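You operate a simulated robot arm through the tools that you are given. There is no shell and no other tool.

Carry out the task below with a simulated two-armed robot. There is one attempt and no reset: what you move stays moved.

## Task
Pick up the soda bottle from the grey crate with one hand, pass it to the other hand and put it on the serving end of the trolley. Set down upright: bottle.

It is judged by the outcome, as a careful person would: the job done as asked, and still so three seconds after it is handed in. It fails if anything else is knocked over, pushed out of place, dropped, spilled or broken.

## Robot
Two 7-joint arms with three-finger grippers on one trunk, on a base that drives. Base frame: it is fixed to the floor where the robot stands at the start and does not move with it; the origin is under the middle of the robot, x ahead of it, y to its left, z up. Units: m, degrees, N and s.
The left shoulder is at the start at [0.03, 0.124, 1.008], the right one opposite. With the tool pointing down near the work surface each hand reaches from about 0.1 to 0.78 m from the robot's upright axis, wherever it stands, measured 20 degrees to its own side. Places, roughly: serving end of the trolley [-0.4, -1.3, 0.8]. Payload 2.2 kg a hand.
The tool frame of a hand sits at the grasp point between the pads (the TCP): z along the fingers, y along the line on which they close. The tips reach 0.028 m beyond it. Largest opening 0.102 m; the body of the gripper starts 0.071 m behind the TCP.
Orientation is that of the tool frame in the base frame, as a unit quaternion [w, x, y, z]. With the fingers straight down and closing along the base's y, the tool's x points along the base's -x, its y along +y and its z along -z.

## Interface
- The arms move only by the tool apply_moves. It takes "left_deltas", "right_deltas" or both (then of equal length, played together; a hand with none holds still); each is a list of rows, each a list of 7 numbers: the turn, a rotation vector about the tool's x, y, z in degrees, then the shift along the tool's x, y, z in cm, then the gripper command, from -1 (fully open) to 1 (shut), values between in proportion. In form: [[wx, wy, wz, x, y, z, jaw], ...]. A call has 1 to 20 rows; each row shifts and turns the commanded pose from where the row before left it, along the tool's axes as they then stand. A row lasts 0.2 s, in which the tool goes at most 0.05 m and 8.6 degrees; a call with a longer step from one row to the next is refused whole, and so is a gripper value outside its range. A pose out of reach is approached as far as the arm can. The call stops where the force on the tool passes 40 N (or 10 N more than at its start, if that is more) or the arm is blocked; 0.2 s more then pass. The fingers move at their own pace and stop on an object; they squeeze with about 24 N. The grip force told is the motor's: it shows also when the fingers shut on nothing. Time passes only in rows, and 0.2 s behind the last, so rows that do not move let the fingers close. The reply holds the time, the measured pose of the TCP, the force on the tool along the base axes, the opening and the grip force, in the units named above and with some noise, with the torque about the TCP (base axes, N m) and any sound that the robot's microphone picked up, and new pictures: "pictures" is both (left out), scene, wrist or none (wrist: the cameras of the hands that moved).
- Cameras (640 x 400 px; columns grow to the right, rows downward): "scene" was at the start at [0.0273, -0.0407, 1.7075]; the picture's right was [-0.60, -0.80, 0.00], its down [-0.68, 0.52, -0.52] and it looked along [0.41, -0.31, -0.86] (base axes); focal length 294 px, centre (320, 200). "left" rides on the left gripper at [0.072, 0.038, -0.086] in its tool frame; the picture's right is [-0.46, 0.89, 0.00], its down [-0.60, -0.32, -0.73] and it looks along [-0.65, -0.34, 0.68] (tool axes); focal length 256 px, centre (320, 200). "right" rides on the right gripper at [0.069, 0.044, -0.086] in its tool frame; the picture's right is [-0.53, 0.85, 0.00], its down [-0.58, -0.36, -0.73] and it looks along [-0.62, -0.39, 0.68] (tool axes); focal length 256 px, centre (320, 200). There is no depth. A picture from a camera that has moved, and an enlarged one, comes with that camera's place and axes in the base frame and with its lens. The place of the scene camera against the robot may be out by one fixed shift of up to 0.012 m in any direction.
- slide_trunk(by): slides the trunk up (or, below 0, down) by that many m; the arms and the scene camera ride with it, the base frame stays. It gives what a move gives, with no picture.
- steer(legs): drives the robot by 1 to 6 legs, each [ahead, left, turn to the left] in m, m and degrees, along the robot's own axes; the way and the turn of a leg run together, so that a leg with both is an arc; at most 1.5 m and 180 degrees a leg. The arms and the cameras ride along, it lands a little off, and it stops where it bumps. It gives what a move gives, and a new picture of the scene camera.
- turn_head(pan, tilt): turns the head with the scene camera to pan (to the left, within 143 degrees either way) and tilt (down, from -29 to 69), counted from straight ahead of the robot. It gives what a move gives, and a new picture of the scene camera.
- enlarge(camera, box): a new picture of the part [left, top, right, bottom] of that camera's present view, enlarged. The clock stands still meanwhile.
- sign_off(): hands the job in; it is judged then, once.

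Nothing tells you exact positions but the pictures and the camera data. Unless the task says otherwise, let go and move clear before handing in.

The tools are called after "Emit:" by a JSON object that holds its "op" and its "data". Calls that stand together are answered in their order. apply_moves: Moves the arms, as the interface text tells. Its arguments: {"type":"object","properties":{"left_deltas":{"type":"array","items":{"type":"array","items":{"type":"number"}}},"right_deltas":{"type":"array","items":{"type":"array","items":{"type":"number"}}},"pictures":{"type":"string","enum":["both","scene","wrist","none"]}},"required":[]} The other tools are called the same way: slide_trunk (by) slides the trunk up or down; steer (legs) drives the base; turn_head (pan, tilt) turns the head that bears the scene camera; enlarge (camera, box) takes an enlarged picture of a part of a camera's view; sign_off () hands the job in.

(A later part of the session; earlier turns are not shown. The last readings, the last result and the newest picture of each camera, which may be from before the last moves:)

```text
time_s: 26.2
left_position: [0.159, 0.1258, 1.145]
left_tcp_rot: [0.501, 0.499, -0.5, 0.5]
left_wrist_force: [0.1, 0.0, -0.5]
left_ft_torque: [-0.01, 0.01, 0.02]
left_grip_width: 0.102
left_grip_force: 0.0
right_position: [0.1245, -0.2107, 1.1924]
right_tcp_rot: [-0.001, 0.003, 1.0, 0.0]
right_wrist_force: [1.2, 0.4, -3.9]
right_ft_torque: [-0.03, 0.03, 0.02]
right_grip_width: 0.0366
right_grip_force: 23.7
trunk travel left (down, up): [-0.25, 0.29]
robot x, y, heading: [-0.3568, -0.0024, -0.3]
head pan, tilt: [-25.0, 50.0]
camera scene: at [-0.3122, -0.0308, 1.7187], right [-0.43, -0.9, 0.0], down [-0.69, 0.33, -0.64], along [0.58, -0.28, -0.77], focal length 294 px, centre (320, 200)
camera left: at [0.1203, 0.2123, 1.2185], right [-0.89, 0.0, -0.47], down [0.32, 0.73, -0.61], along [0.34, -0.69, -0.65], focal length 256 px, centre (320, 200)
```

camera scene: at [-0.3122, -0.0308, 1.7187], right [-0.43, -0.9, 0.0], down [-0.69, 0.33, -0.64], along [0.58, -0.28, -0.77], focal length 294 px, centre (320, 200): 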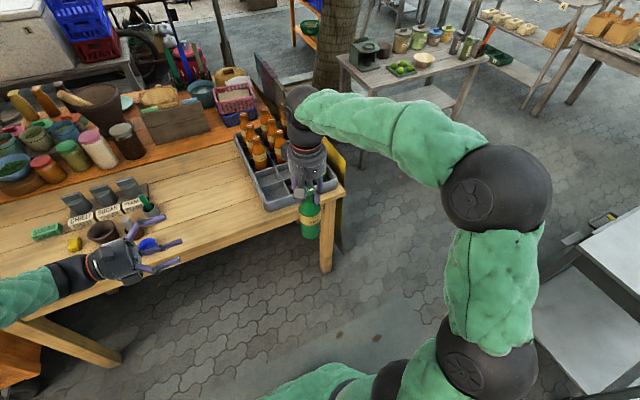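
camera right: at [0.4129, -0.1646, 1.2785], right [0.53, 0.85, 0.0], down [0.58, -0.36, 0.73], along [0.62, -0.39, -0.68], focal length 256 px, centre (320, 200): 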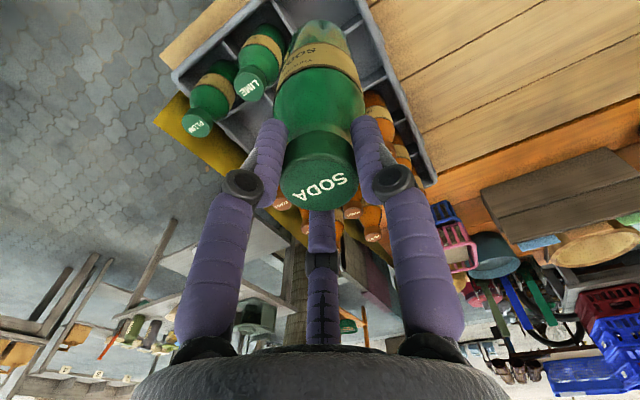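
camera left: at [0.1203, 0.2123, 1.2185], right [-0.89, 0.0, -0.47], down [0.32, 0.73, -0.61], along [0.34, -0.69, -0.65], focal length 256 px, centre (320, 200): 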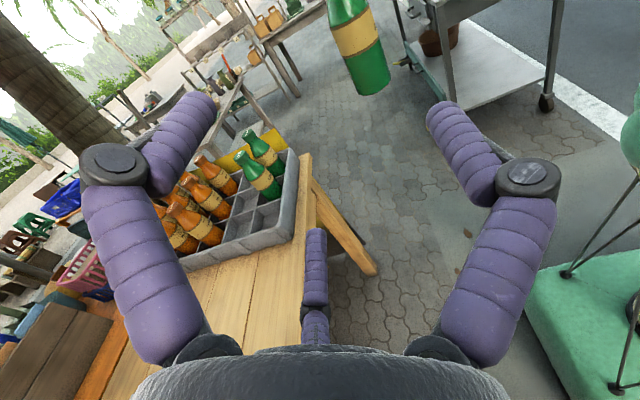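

The left hand now points right at the hanging bottle with its camera on top. I'll zoom in from both cameras to fix the bottle's axis and its bottom before approaching.

Emit:
{"op": "enlarge", "data": {"camera": "left", "box": [290, 0, 450, 110]}}

Emit:
{"op": "enlarge", "data": {"camera": "scene", "box": [240, 130, 380, 260]}}

Emit:
{"op": "turn_head", "data": {"pan": -10, "tilt": 42}}

```text
3.64 times, centred on (370, 55) of left
camera zoom: at [0.1203, 0.2123, 1.2185], right [-0.89, 0.0, -0.47], down [0.32, 0.73, -0.61], along [0.34, -0.69, -0.65], focal length 931 px, centre (138, 727)
```

zoom: 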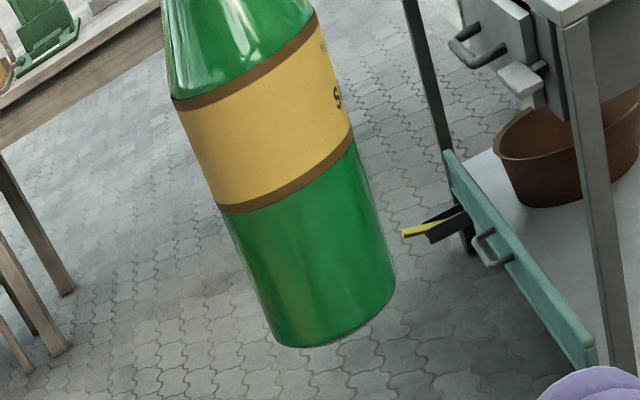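

```text
3.08 times, centred on (310, 195) of scene
camera zoom: at [-0.3122, -0.0308, 1.7187], right [-0.43, -0.9, 0.0], down [-0.69, 0.33, -0.64], along [0.58, -0.28, -0.77], focal length 904 px, centre (351, 215)
```

zoom: 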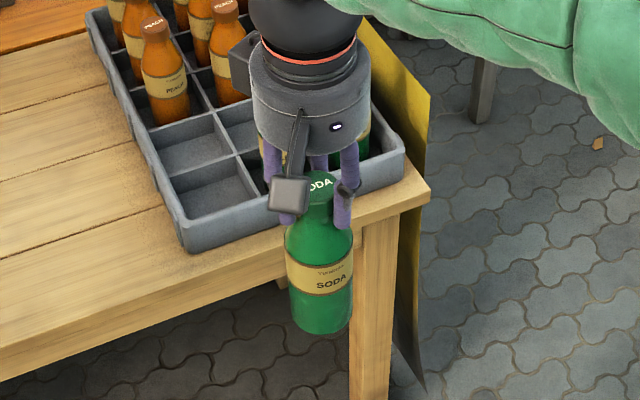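

```text
time_s: 27.0
left_position: [0.1587, 0.1243, 1.145]
left_tcp_rot: [-0.501, -0.499, 0.501, -0.499]
left_wrist_force: [0.2, -0.2, -0.1]
left_ft_torque: [0.0, -0.01, 0.0]
left_grip_width: 0.102
left_grip_force: 0.0
right_position: [0.1231, -0.2096, 1.192]
right_tcp_rot: [0.0, 0.004, 1.0, 0.0]
right_wrist_force: [-0.4, -0.5, -4.0]
right_ft_torque: [0.03, 0.0, -0.02]
right_grip_width: 0.0369
right_grip_force: 23.7
trunk travel left (down, up): [-0.25, 0.29]
robot x, y, heading: [-0.3552, -0.0019, -0.4]
head pan, tilt: [-10.0, 42.0]
camera scene: at [-0.3001, -0.0132, 1.7299], right [-0.18, -0.98, 0.0], down [-0.66, 0.12, -0.74], along [0.73, -0.14, -0.67], focal length 294 px, centre (320, 200)
```

scene: 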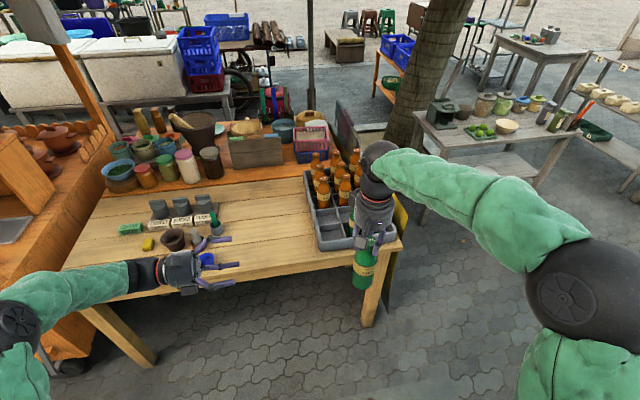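

The bottle's axis is near (0.124, -0.210), its bottom around z 1.01–1.02, body about 0.058 m wide. I'll bring the left hand level with the body at z 1.085, lined up in x, and stop short for a check.

Emit:
{"op": "apply_moves", "data": {"left_deltas": [[0, 0, 0, -2, 1.2, 1, -1], [0, 0, 0, -2, 1.2, 1, -1], [0, 0, 0, -2, 1.1, 1, -1], [0, 0, 0, 0, 0, 3, -1], [0, 0, 0, 0, 0, 4, -1], [0, 0, 0, 0, 0, 4, -1], [0, 0, 0, 0, 0, 4, -1], [0, 0, 0, 0, 0, 3, -1], [0, 0, 0, 0, 0, 0, -1]], "pictures": "both"}}

Emit:
{"op": "enlarge", "data": {"camera": "scene", "box": [290, 170, 430, 310]}}

Emit:
{"op": "enlarge", "data": {"camera": "right", "box": [140, 0, 500, 300]}}

```text
time_s: 29.0
left_position: [0.1238, -0.0866, 1.0869]
left_tcp_rot: [0.501, 0.499, -0.5, 0.499]
left_wrist_force: [-0.6, 1.1, 0.4]
left_ft_torque: [0.0, -0.01, -0.02]
left_grip_width: 0.102
left_grip_force: 0.1
right_position: [0.1247, -0.2093, 1.191]
right_tcp_rot: [0.001, 0.003, 1.0, -0.001]
right_wrist_force: [-0.6, 1.4, -3.4]
right_ft_torque: [-0.04, 0.01, 0.0]
right_grip_width: 0.0365
right_grip_force: 23.6
trunk travel left (down, up): [-0.25, 0.29]
robot x, y, heading: [-0.351, -0.0008, -0.6]
head pan, tilt: [-10.0, 42.0]
camera scene: at [-0.3002, -0.0127, 1.7299], right [-0.18, -0.98, 0.0], down [-0.66, 0.12, -0.74], along [0.73, -0.13, -0.67], focal length 294 px, centre (320, 200)
camera left: at [0.0851, 0.001, 1.1601], right [-0.89, 0.0, -0.46], down [0.32, 0.73, -0.6], along [0.34, -0.68, -0.65], focal length 256 px, centre (320, 200)
```

scene: 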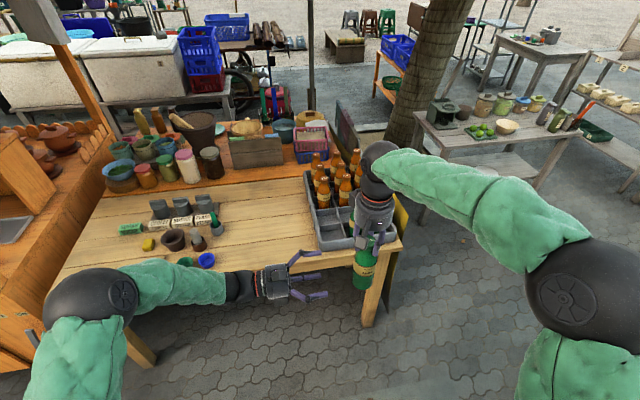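
left: 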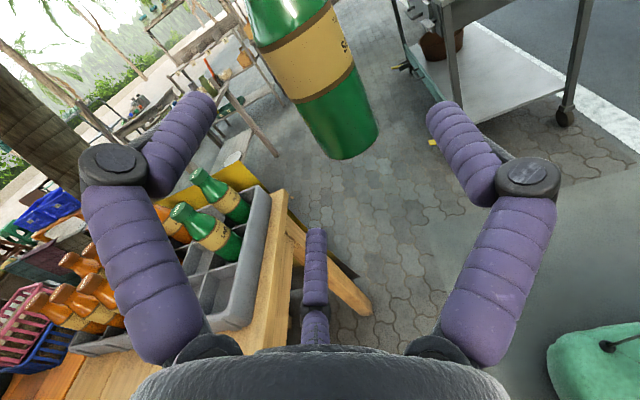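

```text
2.86 times, centred on (360, 240) of scene
camera zoom: at [-0.3002, -0.0127, 1.7299], right [-0.18, -0.98, 0.0], down [-0.66, 0.12, -0.74], along [0.73, -0.13, -0.67], focal length 839 px, centre (206, 86)
```

zoom: 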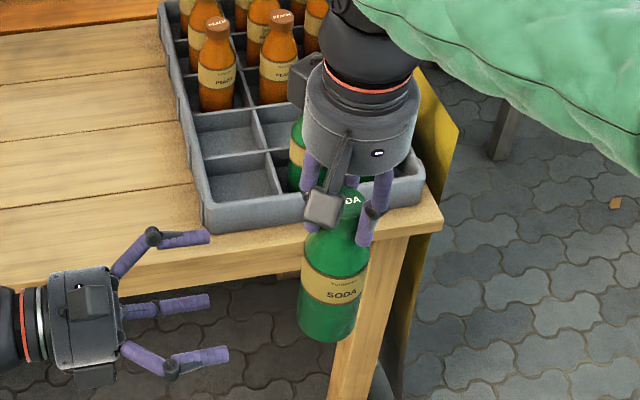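

```text
1.33 times, centred on (320, 150) of right
camera zoom: at [0.0559, -0.1659, 1.2783], right [0.54, 0.84, 0.0], down [0.57, -0.37, 0.73], along [0.61, -0.4, -0.68], focal length 341 px, centre (320, 267)
```

zoom: 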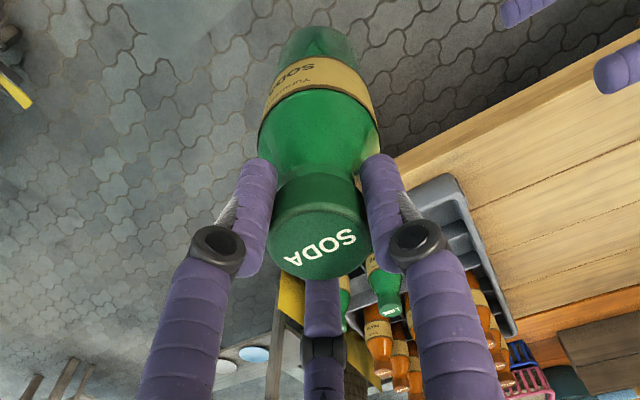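

Left hand is lined up within a millimetre or two of the bottle's axis at z 1.087, on the straight label part. I'll slide it in along its fingers until the bottle is between the pads.

Emit:
{"op": "apply_moves", "data": {"left_deltas": [[0, 0, 0, -0.3, 0, 2.5, -1], [0, 0, 0, 0, 0, 2.5, -1], [0, 0, 0, 0, 0, 2.5, -1], [0, 0, 0, 0, 0, 2.5, -1], [0, 0, 0, 0, 0, 2.2, -1], [0, 0, 0, 0, 0, 0, -1]], "pictures": "both"}}

Emit:
{"op": "enlarge", "data": {"camera": "scene", "box": [290, 170, 430, 310]}}

Emit:
{"op": "enlarge", "data": {"camera": "right", "box": [140, 0, 500, 300]}}

```text
time_s: 30.4
left_position: [0.1236, -0.2096, 1.0823]
left_tcp_rot: [0.502, 0.498, -0.501, 0.499]
left_wrist_force: [10.2, 1.0, 2.1]
left_ft_torque: [0.05, 0.42, 0.04]
left_grip_width: 0.1019
left_grip_force: 0.1
right_position: [0.1226, -0.2087, 1.1928]
right_tcp_rot: [-0.002, 0.004, 1.0, 0.001]
right_wrist_force: [-10.1, 0.5, -5.6]
right_ft_torque: [-0.14, 0.62, 0.02]
right_grip_width: 0.0359
right_grip_force: 23.8
trunk travel left (down, up): [-0.25, 0.29]
robot x, y, heading: [-0.3543, 0.0038, -0.2]
head pan, tilt: [-10.0, 42.0]
camera scene: at [-0.3003, -0.0127, 1.7299], right [-0.18, -0.98, 0.0], down [-0.66, 0.12, -0.74], along [0.73, -0.13, -0.67], focal length 294 px, centre (320, 200)
camera left: at [0.085, -0.1227, 1.156], right [-0.89, 0.0, -0.47], down [0.32, 0.73, -0.6], along [0.34, -0.68, -0.65], focal length 256 px, centre (320, 200)
```

scene: 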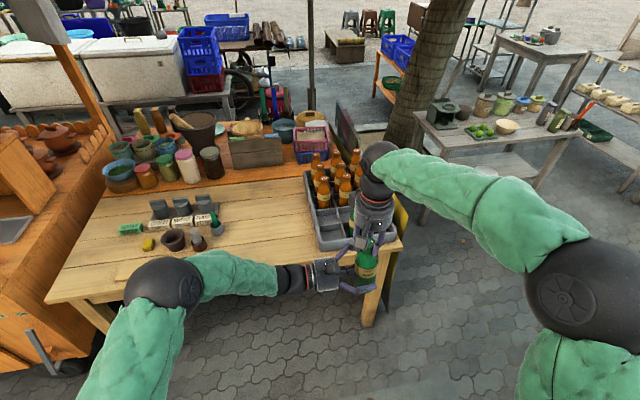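
left: 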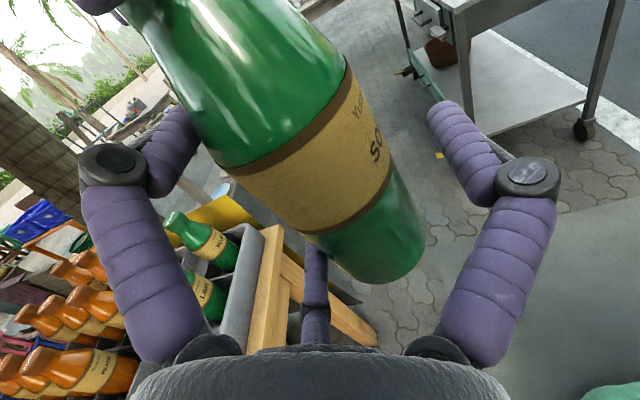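

```text
2.86 times, centred on (360, 240) of scene
camera zoom: at [-0.3003, -0.0127, 1.7299], right [-0.18, -0.98, 0.0], down [-0.66, 0.12, -0.74], along [0.73, -0.13, -0.67], focal length 839 px, centre (206, 86)
```

zoom: 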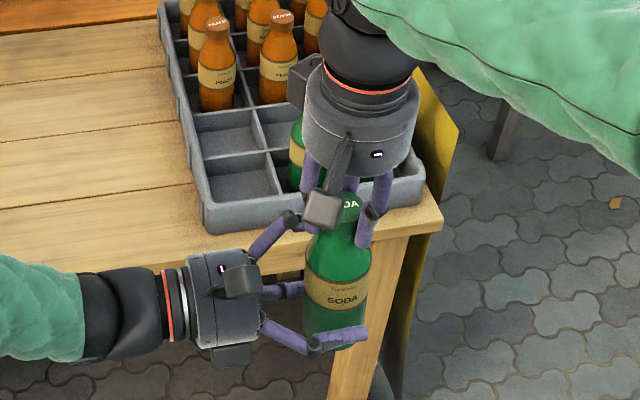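

```text
1.33 times, centred on (320, 150) of right
camera zoom: at [0.0552, -0.1656, 1.2778], right [0.54, 0.84, 0.0], down [0.58, -0.37, 0.73], along [0.61, -0.4, -0.68], focal length 341 px, centre (320, 267)
```

zoom: 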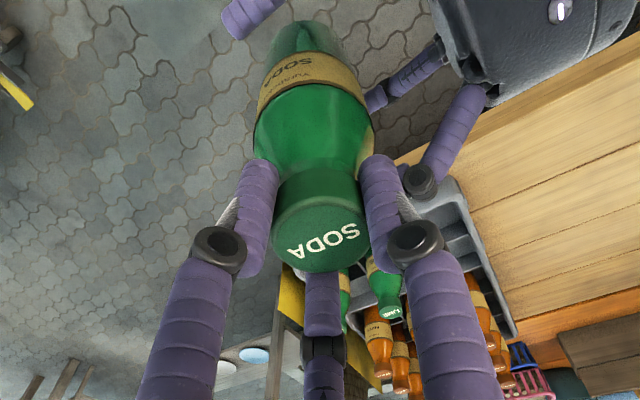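

The reply shows about 10 N sideways between the hands, acting about 4.5 cm above the left tool point: the upper of the paired fingers on the far (+x) side is touching the bottle. I'll shift the left hand 1.5 cm toward +x so the bottle sits mid-way between the pair and the single finger.

Emit:
{"op": "apply_moves", "data": {"left_deltas": [[0, 0, 0, 0, -0.5, 0, -1], [0, 0, 0, 0, -0.5, 0, -1], [0, 0, 0, 0, -0.5, 0, -1], [0, 0, 0, 0, 0, 0, -1]], "pictures": "both"}}

Emit:
{"op": "enlarge", "data": {"camera": "scene", "box": [310, 190, 410, 290]}}

Emit:
{"op": "enlarge", "data": {"camera": "right", "box": [140, 0, 500, 300]}}

```text
time_s: 31.4
left_position: [0.1371, -0.2082, 1.0822]
left_tcp_rot: [-0.501, -0.499, 0.501, -0.499]
left_wrist_force: [-0.7, -0.5, -0.4]
left_ft_torque: [0.01, 0.01, -0.05]
left_grip_width: 0.102
left_grip_force: 0.1
right_position: [0.1237, -0.2099, 1.1925]
right_tcp_rot: [0.001, 0.005, 1.0, 0.0]
right_wrist_force: [0.2, 0.8, -3.8]
right_ft_torque: [-0.01, 0.0, 0.0]
right_grip_width: 0.036
right_grip_force: 24.3
trunk travel left (down, up): [-0.25, 0.29]
robot x, y, heading: [-0.3554, 0.001, -0.7]
head pan, tilt: [-10.0, 42.0]
camera scene: at [-0.3003, -0.0134, 1.7299], right [-0.18, -0.98, 0.0], down [-0.66, 0.12, -0.74], along [0.73, -0.13, -0.67], focal length 294 px, centre (320, 200)
camera left: at [0.0985, -0.1218, 1.1555], right [-0.89, 0.0, -0.46], down [0.32, 0.73, -0.6], along [0.34, -0.68, -0.65], focal length 256 px, centre (320, 200)
```

scene: 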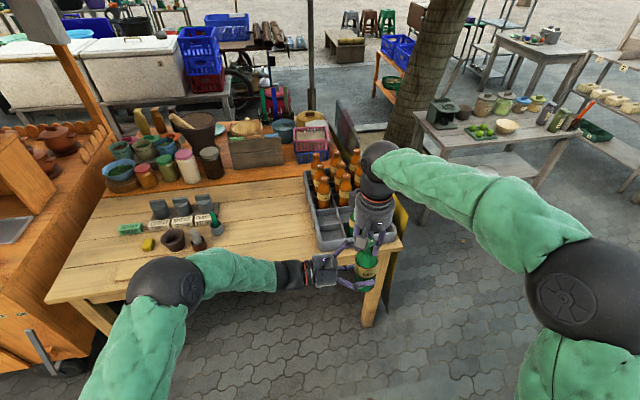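
left: 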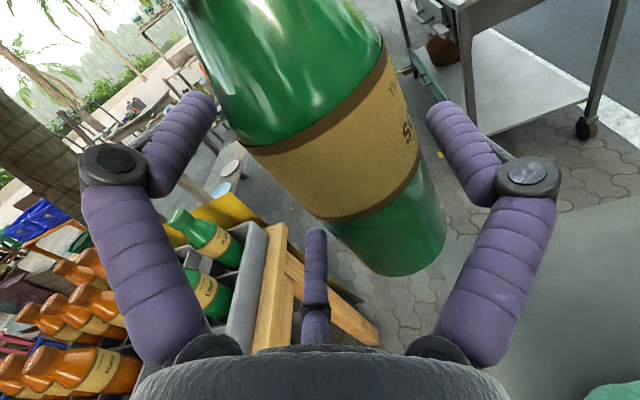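

```text
4.00 times, centred on (360, 240) of scene
camera zoom: at [-0.3003, -0.0134, 1.7299], right [-0.18, -0.98, 0.0], down [-0.66, 0.12, -0.74], along [0.73, -0.13, -0.67], focal length 1175 px, centre (160, 40)
```

zoom: 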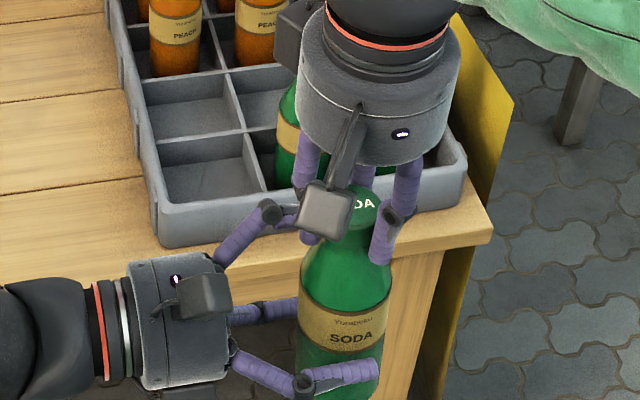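

```text
1.33 times, centred on (320, 150) of right
camera zoom: at [0.0558, -0.1665, 1.2783], right [0.54, 0.84, 0.0], down [0.57, -0.37, 0.73], along [0.61, -0.4, -0.68], focal length 341 px, centre (320, 267)
```

zoom: 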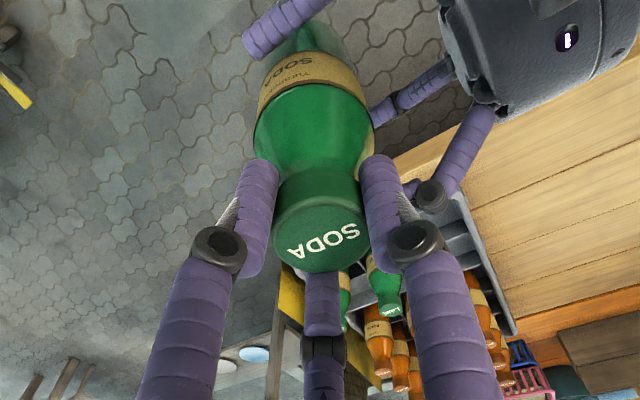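

The side force is gone and the bottle hangs freely between the left fingers. Before closing I want a better look at how the fingers sit against the body and where its bottom edge is.

Emit:
{"op": "enlarge", "data": {"camera": "left", "box": [160, 0, 540, 300]}}

Emit:
{"op": "turn_head", "data": {"pan": -25, "tilt": 35}}

Emit:
{"op": "enlarge", "data": {"camera": "scene", "box": [250, 180, 400, 320]}}

```text
1.33 times, centred on (350, 150) of left
camera zoom: at [0.0985, -0.1218, 1.1555], right [-0.89, 0.0, -0.46], down [0.32, 0.73, -0.6], along [0.34, -0.68, -0.65], focal length 341 px, centre (280, 267)
```

zoom: 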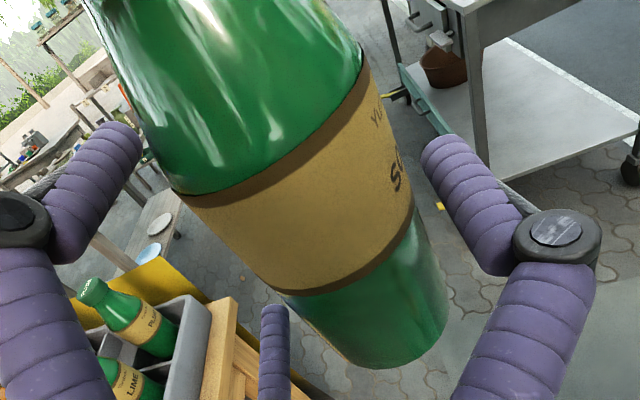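

```text
time_s: 32.1
left_position: [0.1354, -0.2108, 1.0826]
left_tcp_rot: [0.5, 0.5, -0.5, 0.5]
left_wrist_force: [0.0, -0.1, 0.2]
left_ft_torque: [-0.03, -0.01, 0.02]
left_grip_width: 0.1019
left_grip_force: 0.0
right_position: [0.123, -0.2096, 1.1918]
right_tcp_rot: [0.001, 0.004, 1.0, 0.0]
right_wrist_force: [0.6, 1.2, -3.6]
right_ft_torque: [-0.01, 0.03, 0.01]
right_grip_width: 0.0358
right_grip_force: 24.0
trunk travel left (down, up): [-0.25, 0.29]
robot x, y, heading: [-0.3577, 0.0006, -0.5]
head pan, tilt: [-25.0, 35.0]
camera scene: at [-0.3029, -0.0359, 1.7404], right [-0.43, -0.9, 0.0], down [-0.52, 0.25, -0.82], along [0.74, -0.35, -0.57], focal length 294 px, centre (320, 200)
```

scene: 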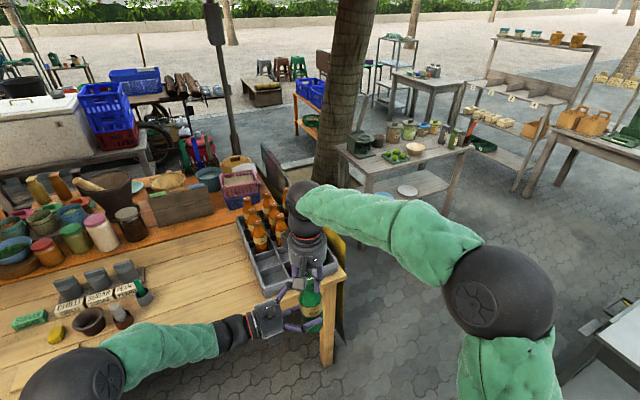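

```text
2.86 times, centred on (325, 250) of scene
camera zoom: at [-0.3029, -0.0359, 1.7404], right [-0.43, -0.9, 0.0], down [-0.52, 0.25, -0.82], along [0.74, -0.35, -0.57], focal length 839 px, centre (306, 57)
```

zoom: 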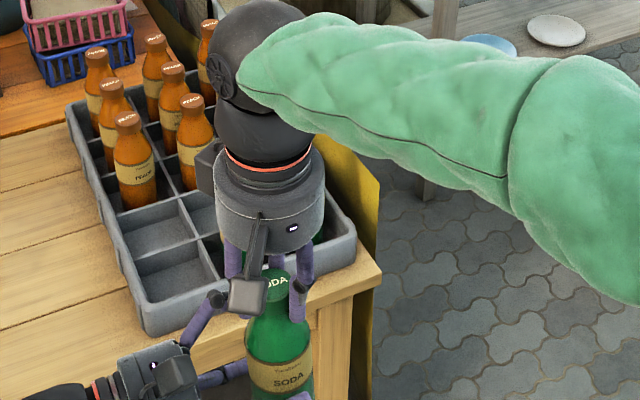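

Label spans roughly z 1.07–1.12 and the straight body runs from about 1.01 up to there, so the paired fingers should bear on the straight part if I sit slightly lower. I'll drop 5 mm and close in small steps while watching the side force.

Emit:
{"op": "apply_moves", "data": {"left_deltas": [[0, 0, 0, -0.5, 0, 0, -1], [0, 0, 0, 0, 0, 0, -0.8], [0, 0, 0, 0, 0, 0, -0.7], [0, 0, 0, 0, 0, 0, -0.7]], "pictures": "wrist"}}

```text
time_s: 33.1
left_position: [0.1351, -0.2081, 1.0765]
left_tcp_rot: [-0.501, -0.499, 0.501, -0.499]
left_wrist_force: [-3.5, 0.4, 0.1]
left_ft_torque: [0.03, -0.02, 0.0]
left_grip_width: 0.0892
left_grip_force: 1.8
right_position: [0.1248, -0.21, 1.1918]
right_tcp_rot: [0.0, 0.004, 1.0, 0.0]
right_wrist_force: [4.2, -0.1, -2.6]
right_ft_torque: [-0.13, -0.44, 0.06]
right_grip_width: 0.0356
right_grip_force: 24.0
trunk travel left (down, up): [-0.25, 0.29]
robot x, y, heading: [-0.3587, 0.0022, -0.4]
head pan, tilt: [-25.0, 35.0]
camera left: at [0.0981, -0.121, 1.1504], right [-0.89, 0.0, -0.46], down [0.32, 0.73, -0.6], along [0.34, -0.68, -0.65], focal length 256 px, centre (320, 200)
```

left: 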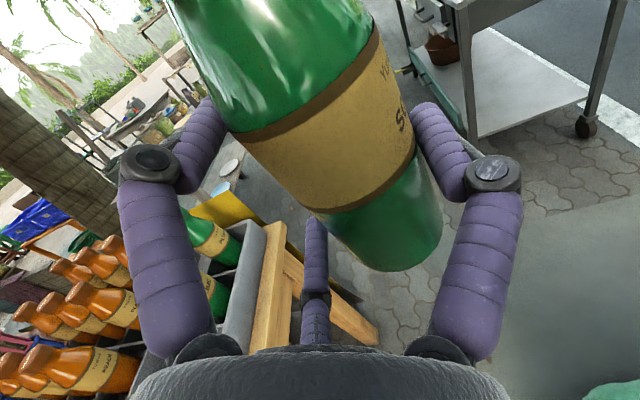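

The single finger touches first with about 4 N, so the hand is a couple of millimetres too far toward +x. I'll shift it 2.5 mm back and close a little more.

Emit:
{"op": "apply_moves", "data": {"left_deltas": [[0, 0, 0, 0, 0.25, 0, -0.72], [0, 0, 0, 0, 0, 0, -0.72]], "pictures": "none"}}

Emit:
{"op": "apply_moves", "data": {"left_deltas": [[0, 0, 0, 0, 0, 0, -0.65], [0, 0, 0, 0, 0, 0, -0.65]], "pictures": "wrist"}}

```text
time_s: 33.8
left_position: [0.1352, -0.2075, 1.0769]
left_tcp_rot: [-0.501, -0.499, 0.501, -0.499]
left_wrist_force: [0.4, 0.8, -0.4]
left_ft_torque: [0.01, -0.02, 0.0]
left_grip_width: 0.0876
left_grip_force: 0.0
right_position: [0.1236, -0.2097, 1.1916]
right_tcp_rot: [0.0, 0.004, 1.0, 0.0]
right_wrist_force: [-0.5, -0.1, -3.2]
right_ft_torque: [0.01, 0.0, -0.02]
right_grip_width: 0.0356
right_grip_force: 23.9
trunk travel left (down, up): [-0.25, 0.29]
robot x, y, heading: [-0.3578, -0.0004, -0.4]
head pan, tilt: [-25.0, 35.0]
```

```text
time_s: 34.4
left_position: [0.1337, -0.2081, 1.0782]
left_tcp_rot: [-0.501, -0.498, 0.502, -0.499]
left_wrist_force: [-2.1, -0.3, 0.1]
left_ft_torque: [0.03, 0.0, -0.01]
left_grip_width: 0.0854
left_grip_force: 1.2
right_position: [0.1248, -0.2089, 1.1919]
right_tcp_rot: [0.0, 0.004, 1.0, 0.0]
right_wrist_force: [2.0, 0.4, -3.4]
right_ft_torque: [-0.02, -0.2, 0.06]
right_grip_width: 0.0356
right_grip_force: 23.7
trunk travel left (down, up): [-0.25, 0.29]
robot x, y, heading: [-0.3569, -0.0006, -0.6]
head pan, tilt: [-25.0, 35.0]
camera left: at [0.0959, -0.1205, 1.1507], right [-0.89, 0.0, -0.46], down [0.32, 0.73, -0.6], along [0.34, -0.68, -0.65], focal length 256 px, centre (320, 200)
```

left: 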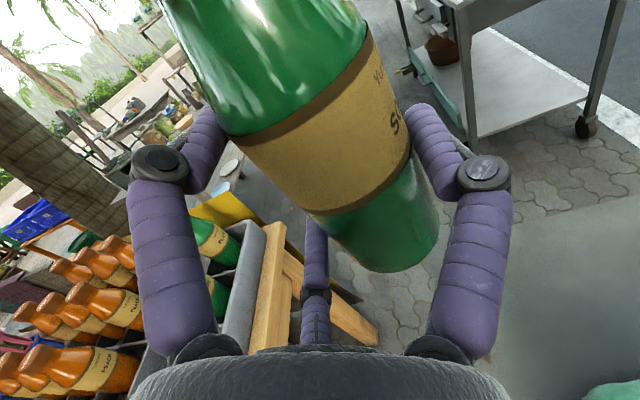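

Still the single finger first, so the paired fingers have room. I'll nudge another 2 mm and continue closing.

Emit:
{"op": "apply_moves", "data": {"left_deltas": [[0, 0, 0, 0, 0.25, 0, -0.65], [0, 0, 0, 0, 0, 0, -0.6], [0, 0, 0, 0, 0, 0, -0.6]], "pictures": "none"}}

Emit:
{"op": "apply_moves", "data": {"left_deltas": [[0, 0, 0, 0, 0.15, 0, -0.57], [0, 0, 0, 0, 0, 0, -0.55], [0, 0, 0, 0, 0, 0, -0.55]], "pictures": "wrist"}}

```text
time_s: 35.1
left_position: [0.1314, -0.2068, 1.0769]
left_tcp_rot: [-0.5, -0.499, 0.501, -0.5]
left_wrist_force: [5.2, 0.7, 0.7]
left_ft_torque: [-0.1, 0.29, 0.03]
left_grip_width: 0.0831
left_grip_force: 0.9
right_position: [0.1238, -0.209, 1.1921]
right_tcp_rot: [-0.001, 0.005, 1.0, 0.0]
right_wrist_force: [-5.8, -0.5, -2.9]
right_ft_torque: [0.04, 0.38, 0.02]
right_grip_width: 0.0353
right_grip_force: 24.4
trunk travel left (down, up): [-0.25, 0.29]
robot x, y, heading: [-0.3569, 0.0019, -0.6]
head pan, tilt: [-25.0, 35.0]
```

```text
time_s: 36.0
left_position: [0.1321, -0.2064, 1.0776]
left_tcp_rot: [0.501, 0.5, -0.5, 0.499]
left_wrist_force: [16.9, -2.2, 0.5]
left_ft_torque: [0.38, 1.58, -0.08]
left_grip_width: 0.0825
left_grip_force: 24.9
right_position: [0.1228, -0.2098, 1.192]
right_tcp_rot: [-0.001, 0.003, 1.0, 0.0]
right_wrist_force: [-16.8, 2.4, -1.0]
right_ft_torque: [-0.09, 0.32, 0.13]
right_grip_width: 0.0355
right_grip_force: 23.9
trunk travel left (down, up): [-0.25, 0.29]
robot x, y, heading: [-0.3585, 0.0025, -0.5]
head pan, tilt: [-25.0, 35.0]
camera left: at [0.0934, -0.1199, 1.1505], right [-0.89, 0.0, -0.46], down [0.32, 0.73, -0.6], along [0.34, -0.68, -0.65], focal length 256 px, centre (320, 200)
```

left: 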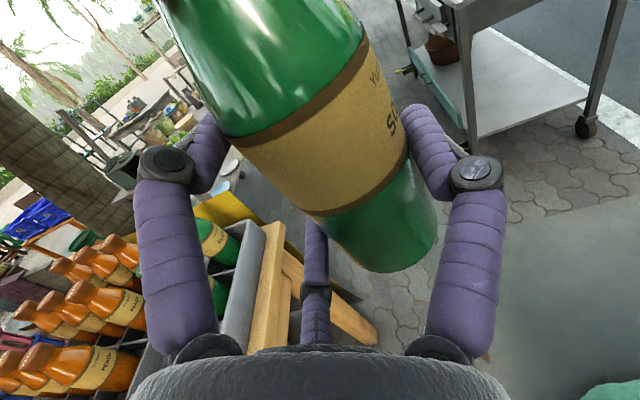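

Now the left hand grips the body firmly (25 N, 0.0825 m), but the hands pull against each other by 17 N in x. I'll move the left hand slightly toward +x, keeping its grip, to relax that.

Emit:
{"op": "apply_moves", "data": {"left_deltas": [[0, 0, 0, 0, -0.1, 0, -0.4], [0, 0, 0, 0, 0, 0, -0.4]], "pictures": "none"}}

```text
time_s: 36.5
left_position: [0.1317, -0.2071, 1.0772]
left_tcp_rot: [0.501, 0.499, -0.5, 0.5]
left_wrist_force: [16.2, -0.4, 2.0]
left_ft_torque: [0.19, 1.66, -0.03]
left_grip_width: 0.0824
left_grip_force: 23.7
right_position: [0.1236, -0.2101, 1.1909]
right_tcp_rot: [0.0, 0.003, 1.0, 0.001]
right_wrist_force: [-16.0, 0.6, -4.9]
right_ft_torque: [-0.16, 0.2, 0.09]
right_grip_width: 0.0355
right_grip_force: 23.7
trunk travel left (down, up): [-0.25, 0.29]
robot x, y, heading: [-0.3537, -0.0008, -0.6]
head pan, tilt: [-25.0, 35.0]
```

The pattern of force and torque says only the upper of the pair is bearing; the lower finger isn't touching yet. Moving a little further toward +x should seat the bottle on all three fingers and drop the force.

Emit:
{"op": "apply_moves", "data": {"left_deltas": [[0, 0, 0, 0, -0.15, 0, -0.4], [0, 0, 0, 0, 0, 0, -0.4]], "pictures": "none"}}

Emit:
{"op": "apply_moves", "data": {"left_deltas": [[0, 0, 0, 0, -0.15, 0, -0.4], [0, 0, 0, 0, 0, 0, -0.4]], "pictures": "wrist"}}

```text
time_s: 37.1
left_position: [0.1338, -0.2077, 1.0787]
left_tcp_rot: [-0.501, -0.499, 0.502, -0.498]
left_wrist_force: [10.9, 0.6, 3.1]
left_ft_torque: [0.07, 1.1, -0.08]
left_grip_width: 0.0824
left_grip_force: 23.8
right_position: [0.1244, -0.2094, 1.1923]
right_tcp_rot: [0.0, 0.004, 1.0, 0.0]
right_wrist_force: [-10.7, -0.3, -6.8]
right_ft_torque: [-0.06, 0.16, 0.09]
right_grip_width: 0.0358
right_grip_force: 24.4
trunk travel left (down, up): [-0.25, 0.29]
robot x, y, heading: [-0.3534, 0.0033, -0.2]
head pan, tilt: [-25.0, 35.0]
```

```text
time_s: 37.8
left_position: [0.1336, -0.2088, 1.0778]
left_tcp_rot: [0.502, 0.499, -0.501, 0.498]
left_wrist_force: [2.9, 5.3, 2.7]
left_ft_torque: [-0.27, 0.92, -0.19]
left_grip_width: 0.0814
left_grip_force: 23.9
right_position: [0.1239, -0.2108, 1.1925]
right_tcp_rot: [0.0, 0.004, 1.0, 0.001]
right_wrist_force: [-3.6, -3.4, -5.4]
right_ft_torque: [-0.24, -0.47, 0.19]
right_grip_width: 0.0358
right_grip_force: 23.9
trunk travel left (down, up): [-0.25, 0.29]
robot x, y, heading: [-0.3572, -0.0009, -0.6]
head pan, tilt: [-25.0, 35.0]
camera left: at [0.0962, -0.1207, 1.1508], right [-0.89, 0.01, -0.46], down [0.32, 0.73, -0.6], along [0.34, -0.68, -0.65], focal length 256 px, centre (320, 200)
```

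left: 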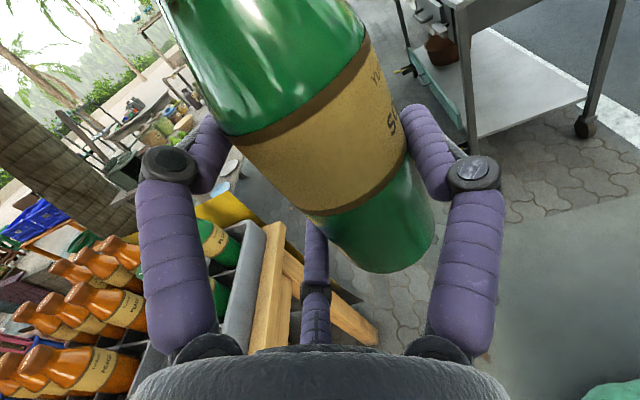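

The hands are nearly at rest against each other and the left holds the body with 24 N. I'll open the right hand gently, leaving the left squeezing, and see whether the bottle stays steady.

Emit:
{"op": "apply_moves", "data": {"left_deltas": [[0, 0, 0, 0, 0, 0, 0.5], [0, 0, 0, 0, 0, 0, 1], [0, 0, 0, 0, 0, 0, 1], [0, 0, 0, 0, 0, 0, 1], [0, 0, 0, 0, 0, 0, 1]], "right_deltas": [[0, 0, 0, 0, 0, 0, 1], [0, 0, 0, 0, 0, 0, 0.3], [0, 0, 0, 0, 0, 0, 0.1], [0, 0, 0, 0, 0, 0, -0.1], [0, 0, 0, 0, 0, 0, -0.2]], "pictures": "both"}}

Emit:
{"op": "enlarge", "data": {"camera": "scene", "box": [250, 200, 390, 350]}}

```text
time_s: 39.0
left_position: [0.1357, -0.2079, 1.0765]
left_tcp_rot: [-0.501, -0.499, 0.501, -0.499]
left_wrist_force: [-0.9, -0.1, 0.5]
left_ft_torque: [-0.01, -0.03, -0.01]
left_grip_width: 0.0798
left_grip_force: 24.1
right_position: [0.1235, -0.2107, 1.1925]
right_tcp_rot: [0.0, 0.004, 1.0, 0.0]
right_wrist_force: [-0.2, 0.7, -0.4]
right_ft_torque: [0.02, 0.01, -0.01]
right_grip_width: 0.061
right_grip_force: 0.1
trunk travel left (down, up): [-0.25, 0.29]
robot x, y, heading: [-0.3576, 0.0026, -0.5]
head pan, tilt: [-25.0, 35.0]
camera scene: at [-0.3029, -0.036, 1.7404], right [-0.43, -0.9, 0.0], down [-0.52, 0.25, -0.82], along [0.74, -0.35, -0.57], focal length 294 px, centre (320, 200)
camera right: at [0.0559, -0.1664, 1.2783], right [0.54, 0.84, 0.0], down [0.57, -0.37, 0.73], along [0.61, -0.4, -0.68], focal length 256 px, centre (320, 200)
camera left: at [0.0966, -0.1206, 1.151], right [-0.89, 0.0, -0.46], down [0.32, 0.73, -0.6], along [0.34, -0.68, -0.65], focal length 256 px, centre (320, 200)
```

scene: 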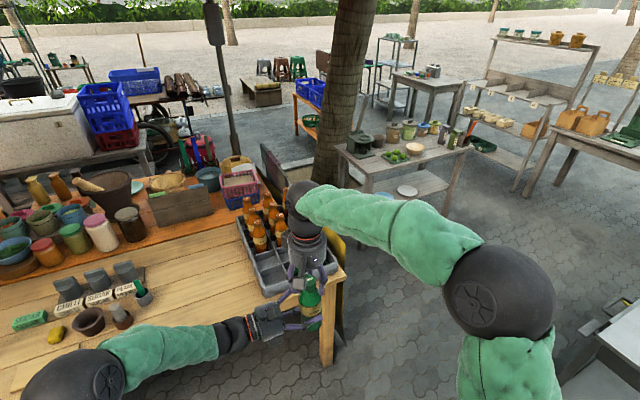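
right: 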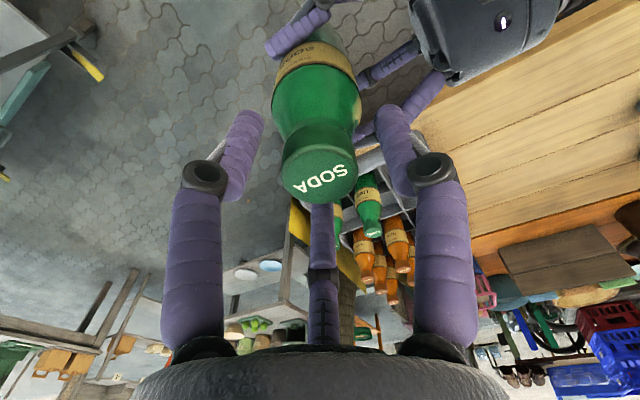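
left: 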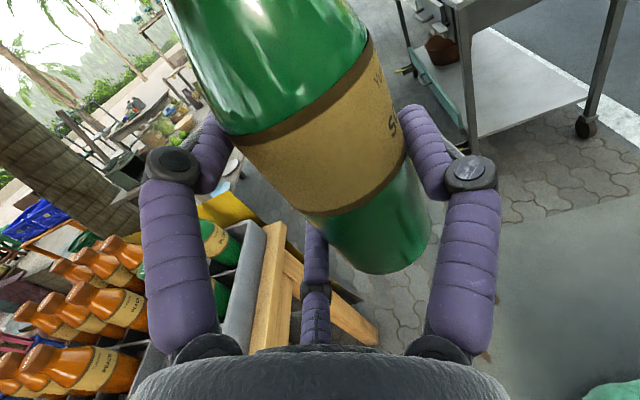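

```text
2.67 times, centred on (320, 275) of scene
camera zoom: at [-0.3029, -0.036, 1.7404], right [-0.43, -0.9, 0.0], down [-0.52, 0.25, -0.82], along [0.74, -0.35, -0.57], focal length 783 px, centre (320, 0)
```

zoom: 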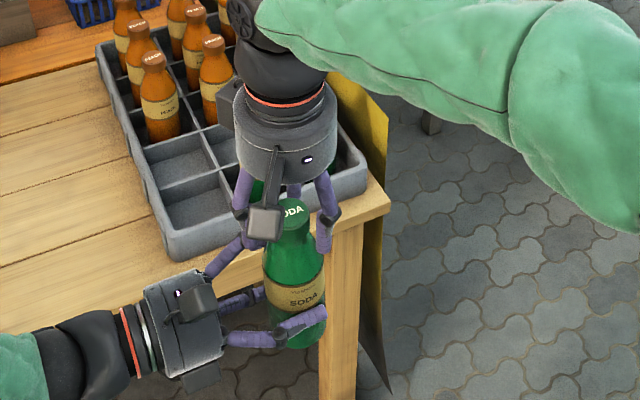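

The right hand is open and the bottle hasn't moved in the left. I'll lift the right hand straight up clear of the cap.

Emit:
{"op": "apply_moves", "data": {"right_deltas": [[0, 0, 0, 0, 0, -1, -0.3], [0, 0, 0, 0, 0, -2, -0.3], [0, 0, 0, 0, 0, -3, -0.3], [0, 0, 0, 0, 0, -3, -0.3], [0, 0, 0, 0, 0, -1, -0.3]], "left_deltas": [[0, 0, 0, 0, 0, 0, 1], [0, 0, 0, 0, 0, 0, 1], [0, 0, 0, 0, 0, 0, 1], [0, 0, 0, 0, 0, 0, 1], [0, 0, 0, 0, 0, 0, 1]], "pictures": "both"}}

Emit:
{"op": "enlarge", "data": {"camera": "scene", "box": [250, 200, 390, 350]}}

```text
time_s: 40.1
left_position: [0.1343, -0.2077, 1.077]
left_tcp_rot: [-0.501, -0.499, 0.501, -0.499]
left_wrist_force: [-0.2, -0.5, 0.3]
left_ft_torque: [0.02, -0.05, 0.01]
left_grip_width: 0.0798
left_grip_force: 24.0
right_position: [0.1247, -0.2122, 1.2903]
right_tcp_rot: [-0.001, 0.003, 1.0, 0.0]
right_wrist_force: [-0.6, -0.5, -0.7]
right_ft_torque: [-0.05, 0.01, -0.01]
right_grip_width: 0.0662
right_grip_force: 0.1
trunk travel left (down, up): [-0.25, 0.29]
robot x, y, heading: [-0.3563, 0.0013, -0.9]
head pan, tilt: [-25.0, 35.0]
camera scene: at [-0.3028, -0.036, 1.7404], right [-0.43, -0.9, 0.0], down [-0.52, 0.25, -0.82], along [0.74, -0.35, -0.57], focal length 294 px, centre (320, 200)
camera right: at [0.057, -0.1674, 1.3772], right [0.54, 0.84, 0.0], down [0.57, -0.37, 0.73], along [0.61, -0.4, -0.68], focal length 256 px, centre (320, 200)
camera left: at [0.0967, -0.1206, 1.151], right [-0.89, 0.0, -0.46], down [0.32, 0.73, -0.6], along [0.34, -0.68, -0.65], focal length 256 px, centre (320, 200)
```

scene: 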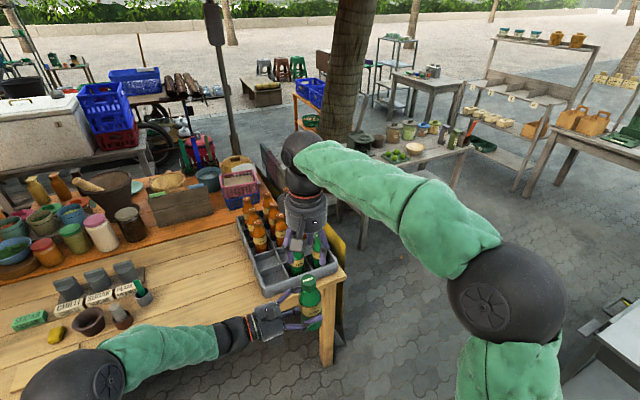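
right: 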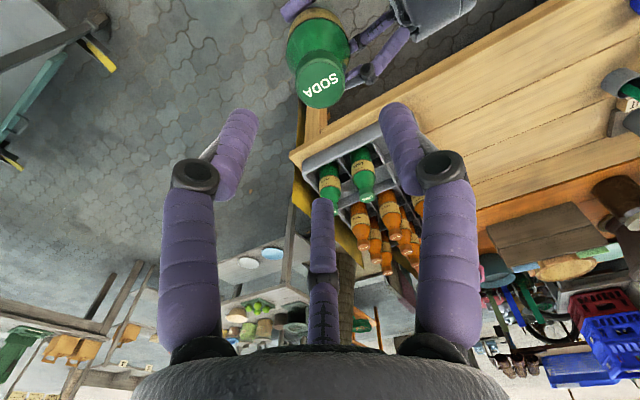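
left: 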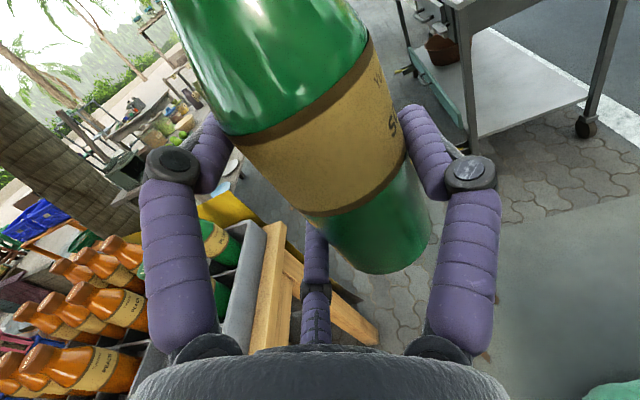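

```text
2.67 times, centred on (320, 275) of scene
camera zoom: at [-0.3028, -0.036, 1.7404], right [-0.43, -0.9, 0.0], down [-0.52, 0.25, -0.82], along [0.74, -0.35, -0.57], focal length 783 px, centre (320, 0)
```

zoom: 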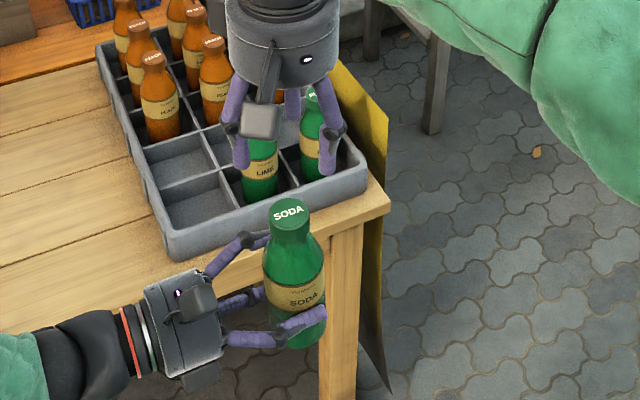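

The handover is done: the left hand alone holds the SODA bottle upright and the right is clear. I'll tuck the right hand back to its side and turn the robot to face the trolley.

Emit:
{"op": "apply_moves", "data": {"right_deltas": [[0, 0, 0, 3, -3, 0, -0.3], [0, 0, 0, 3, -3, 0, -0.3], [0, 0, 0, 3, -3, 0, -0.3], [0, 0, 0, 3, -3, 0, -0.3], [0, 0, 0, 3, -3, 0, -0.3]], "left_deltas": [[0, 0, 0, 0, 0, 0, 1], [0, 0, 0, 0, 0, 0, 1], [0, 0, 0, 0, 0, 0, 1], [0, 0, 0, 0, 0, 0, 1], [0, 0, 0, 0, 0, 0, 1]], "pictures": "none"}}

Emit:
{"op": "steer", "data": {"legs": [[0, 0, -45], [0, 0, -45]]}}

```text
time_s: 41.4
left_position: [0.134, -0.2083, 1.0788]
left_tcp_rot: [0.502, 0.499, -0.501, 0.499]
left_wrist_force: [-0.8, 0.1, 0.5]
left_ft_torque: [0.04, -0.06, 0.02]
left_grip_width: 0.0796
left_grip_force: 24.1
right_position: [-0.0299, -0.3616, 1.2912]
right_tcp_rot: [0.0, 0.004, 1.0, 0.001]
right_wrist_force: [-0.4, -0.6, 0.9]
right_ft_torque: [0.0, -0.03, -0.01]
right_grip_width: 0.0663
right_grip_force: 0.1
trunk travel left (down, up): [-0.25, 0.29]
robot x, y, heading: [-0.3576, 0.0065, -0.6]
head pan, tilt: [-25.0, 35.0]
```

```text
time_s: 45.9
left_position: [-0.5682, -0.4873, 1.0787]
left_tcp_rot: [-0.707, 0.004, 0.707, 0.004]
left_wrist_force: [-0.3, 0.6, 0.6]
left_ft_torque: [-0.02, -0.04, 0.02]
left_grip_width: 0.0795
left_grip_force: 24.3
right_position: [-0.7211, -0.3241, 1.2907]
right_tcp_rot: [0.001, 0.712, 0.702, 0.001]
right_wrist_force: [-0.2, -0.1, -0.4]
right_ft_torque: [0.01, 0.0, -0.01]
right_grip_width: 0.0664
right_grip_force: 0.1
trunk travel left (down, up): [-0.25, 0.29]
robot x, y, heading: [-0.3566, 0.002, -91.0]
head pan, tilt: [-25.0, 35.0]
camera scene: at [-0.3914, -0.0479, 1.7404], right [-0.9, 0.44, 0.0], down [0.25, 0.52, -0.82], along [-0.36, -0.74, -0.57], focal length 294 px, centre (320, 200)
```

scene: 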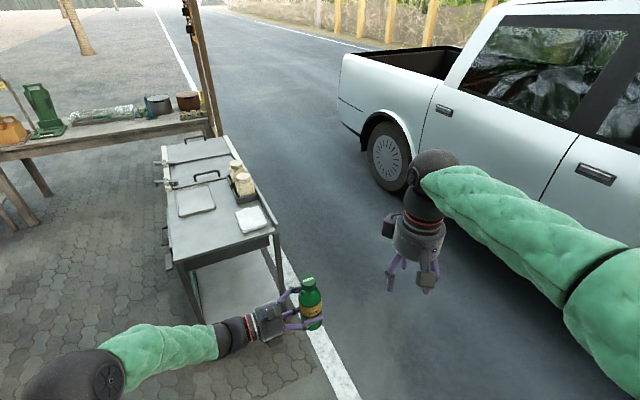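

The robot now faces the trolley with the bottle held steadily in front. I'll aim the head at the serving end to place the target precisely.

Emit:
{"op": "turn_head", "data": {"pan": 0, "tilt": 38}}

Emit:
{"op": "enlarge", "data": {"camera": "scene", "box": [220, 60, 400, 220]}}

```text
time_s: 46.8
left_position: [-0.5682, -0.4874, 1.077]
left_tcp_rot: [0.707, -0.004, -0.707, -0.004]
left_wrist_force: [-0.6, -0.1, 0.7]
left_ft_torque: [-0.02, -0.01, -0.02]
left_grip_width: 0.0799
left_grip_force: 24.0
right_position: [-0.7208, -0.3243, 1.2925]
right_tcp_rot: [0.0, 0.712, 0.702, 0.0]
right_wrist_force: [0.1, 0.4, -0.6]
right_ft_torque: [0.01, -0.01, 0.0]
right_grip_width: 0.0664
right_grip_force: 0.0
trunk travel left (down, up): [-0.25, 0.29]
robot x, y, heading: [-0.3559, 0.0019, -90.8]
head pan, tilt: [0.0, 38.0]
camera scene: at [-0.3541, -0.055, 1.7359], right [-1.0, 0.01, 0.0], down [0.01, 0.62, -0.79], along [-0.01, -0.79, -0.62], focal length 294 px, centre (320, 200)
```

scene: 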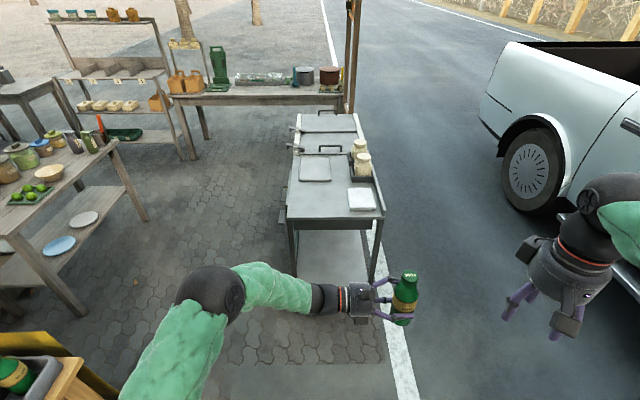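

```text
2.50 times, centred on (310, 140) of scene
camera zoom: at [-0.3541, -0.055, 1.7359], right [-1.0, 0.01, 0.0], down [0.01, 0.62, -0.79], along [-0.01, -0.79, -0.62], focal length 734 px, centre (345, 350)
```

zoom: 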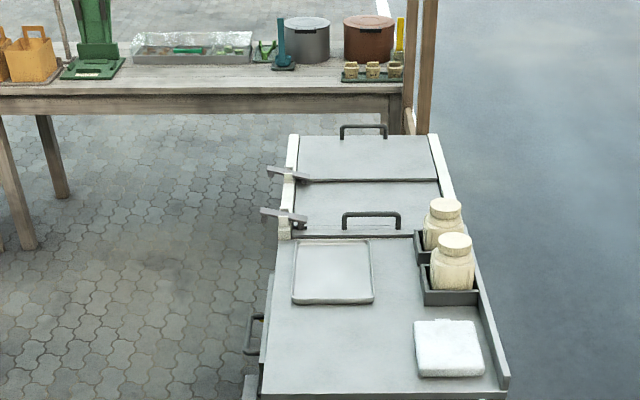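

From here the serving surface spans x -0.21 to -0.67 from y -1.115 onward; the tray begins at y -1.42 and the cloth at x -0.515, so (-0.38, -1.27) is open. I'll bring the bottle to the robot's centreline and further out, then drive forward.

Emit:
{"op": "apply_moves", "data": {"left_deltas": [[0, 0, 0, 0, -1.0, -1.5, 1], [0, 0, 0, 0, -1.5, -2, 1], [0, 0, 0, 0, -1.5, -2, 1], [0, 0, 0, 0, -1.5, -2, 1], [0, 0, 0, 0, -1.5, -2, 1], [0, 0, 0, 0, -1.5, -2, 1], [0, 0, 0, 0, -1.5, -2, 1], [0, 0, 0, 0, -1.5, -2, 1], [0, 0, 0, 0, -1.0, -1.5, 1], [0, 0, 0, 0, -0.5, -1, 1], [0, 0, 0, 0, 0, 0, 1]], "pictures": "both"}}

```text
time_s: 49.2
left_position: [-0.3885, -0.6193, 1.0768]
left_tcp_rot: [0.707, -0.003, -0.707, -0.003]
left_wrist_force: [0.0, -0.6, -3.5]
left_ft_torque: [-0.04, -0.03, 0.01]
left_grip_width: 0.0794
left_grip_force: 23.5
right_position: [-0.7209, -0.3241, 1.2905]
right_tcp_rot: [0.0, 0.712, 0.702, 0.0]
right_wrist_force: [-0.5, -0.7, -1.1]
right_ft_torque: [0.0, -0.01, 0.02]
right_grip_width: 0.0661
right_grip_force: 0.0
trunk travel left (down, up): [-0.25, 0.29]
robot x, y, heading: [-0.357, 0.0026, -90.5]
head pan, tilt: [0.0, 38.0]
camera scene: at [-0.3541, -0.055, 1.7359], right [-1.0, 0.01, 0.0], down [0.01, 0.62, -0.79], along [-0.01, -0.79, -0.62], focal length 294 px, centre (320, 200)
camera left: at [-0.3028, -0.5826, 1.1502], right [0.01, 0.89, -0.46], down [0.73, -0.32, -0.6], along [-0.69, -0.33, -0.65], focal length 256 px, centre (320, 200)
```

scene: 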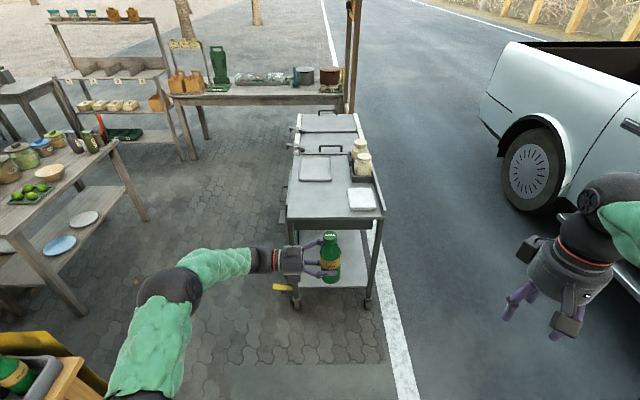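
left: 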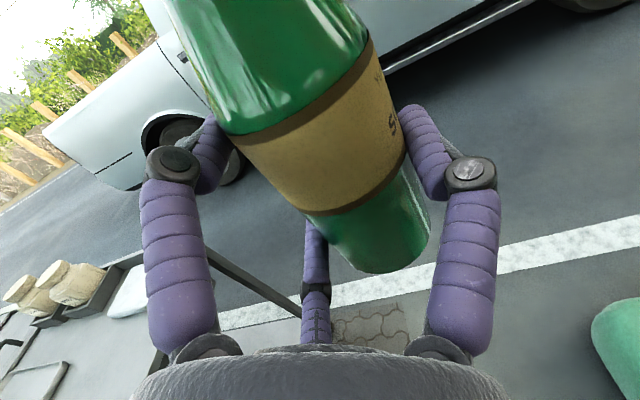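

The bottle is steady and its weight (about 3 N) reads on the left hand. I'll drive forward toward the trolley in two parts.

Emit:
{"op": "steer", "data": {"legs": [[0.45, 0, 0]]}}

```text
time_s: 51.9
left_position: [-0.3974, -1.072, 1.0773]
left_tcp_rot: [-0.707, 0.004, 0.707, 0.006]
left_wrist_force: [0.3, -0.3, -3.1]
left_ft_torque: [-0.02, 0.03, -0.01]
left_grip_width: 0.0794
left_grip_force: 24.2
right_position: [-0.7285, -0.7737, 1.2908]
right_tcp_rot: [0.0, 0.714, 0.7, 0.001]
right_wrist_force: [-0.4, 0.0, 0.6]
right_ft_torque: [0.03, 0.0, 0.02]
right_grip_width: 0.0664
right_grip_force: 0.1
trunk travel left (down, up): [-0.25, 0.29]
robot x, y, heading: [-0.3583, -0.4486, -90.9]
head pan, tilt: [0.0, 38.0]
camera scene: at [-0.3613, -0.5073, 1.7358], right [-1.0, 0.02, 0.0], down [0.01, 0.62, -0.79], along [-0.01, -0.79, -0.62], focal length 294 px, centre (320, 200)
```

scene: 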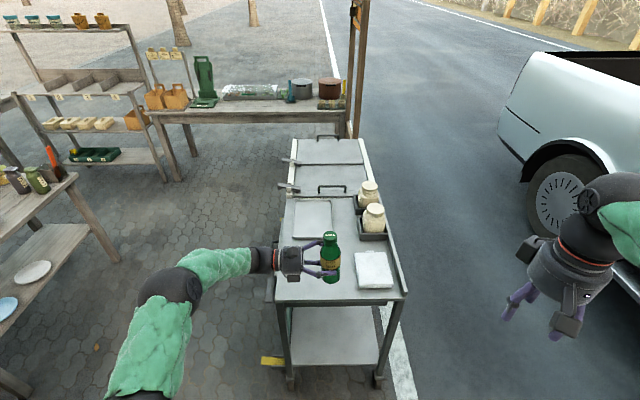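

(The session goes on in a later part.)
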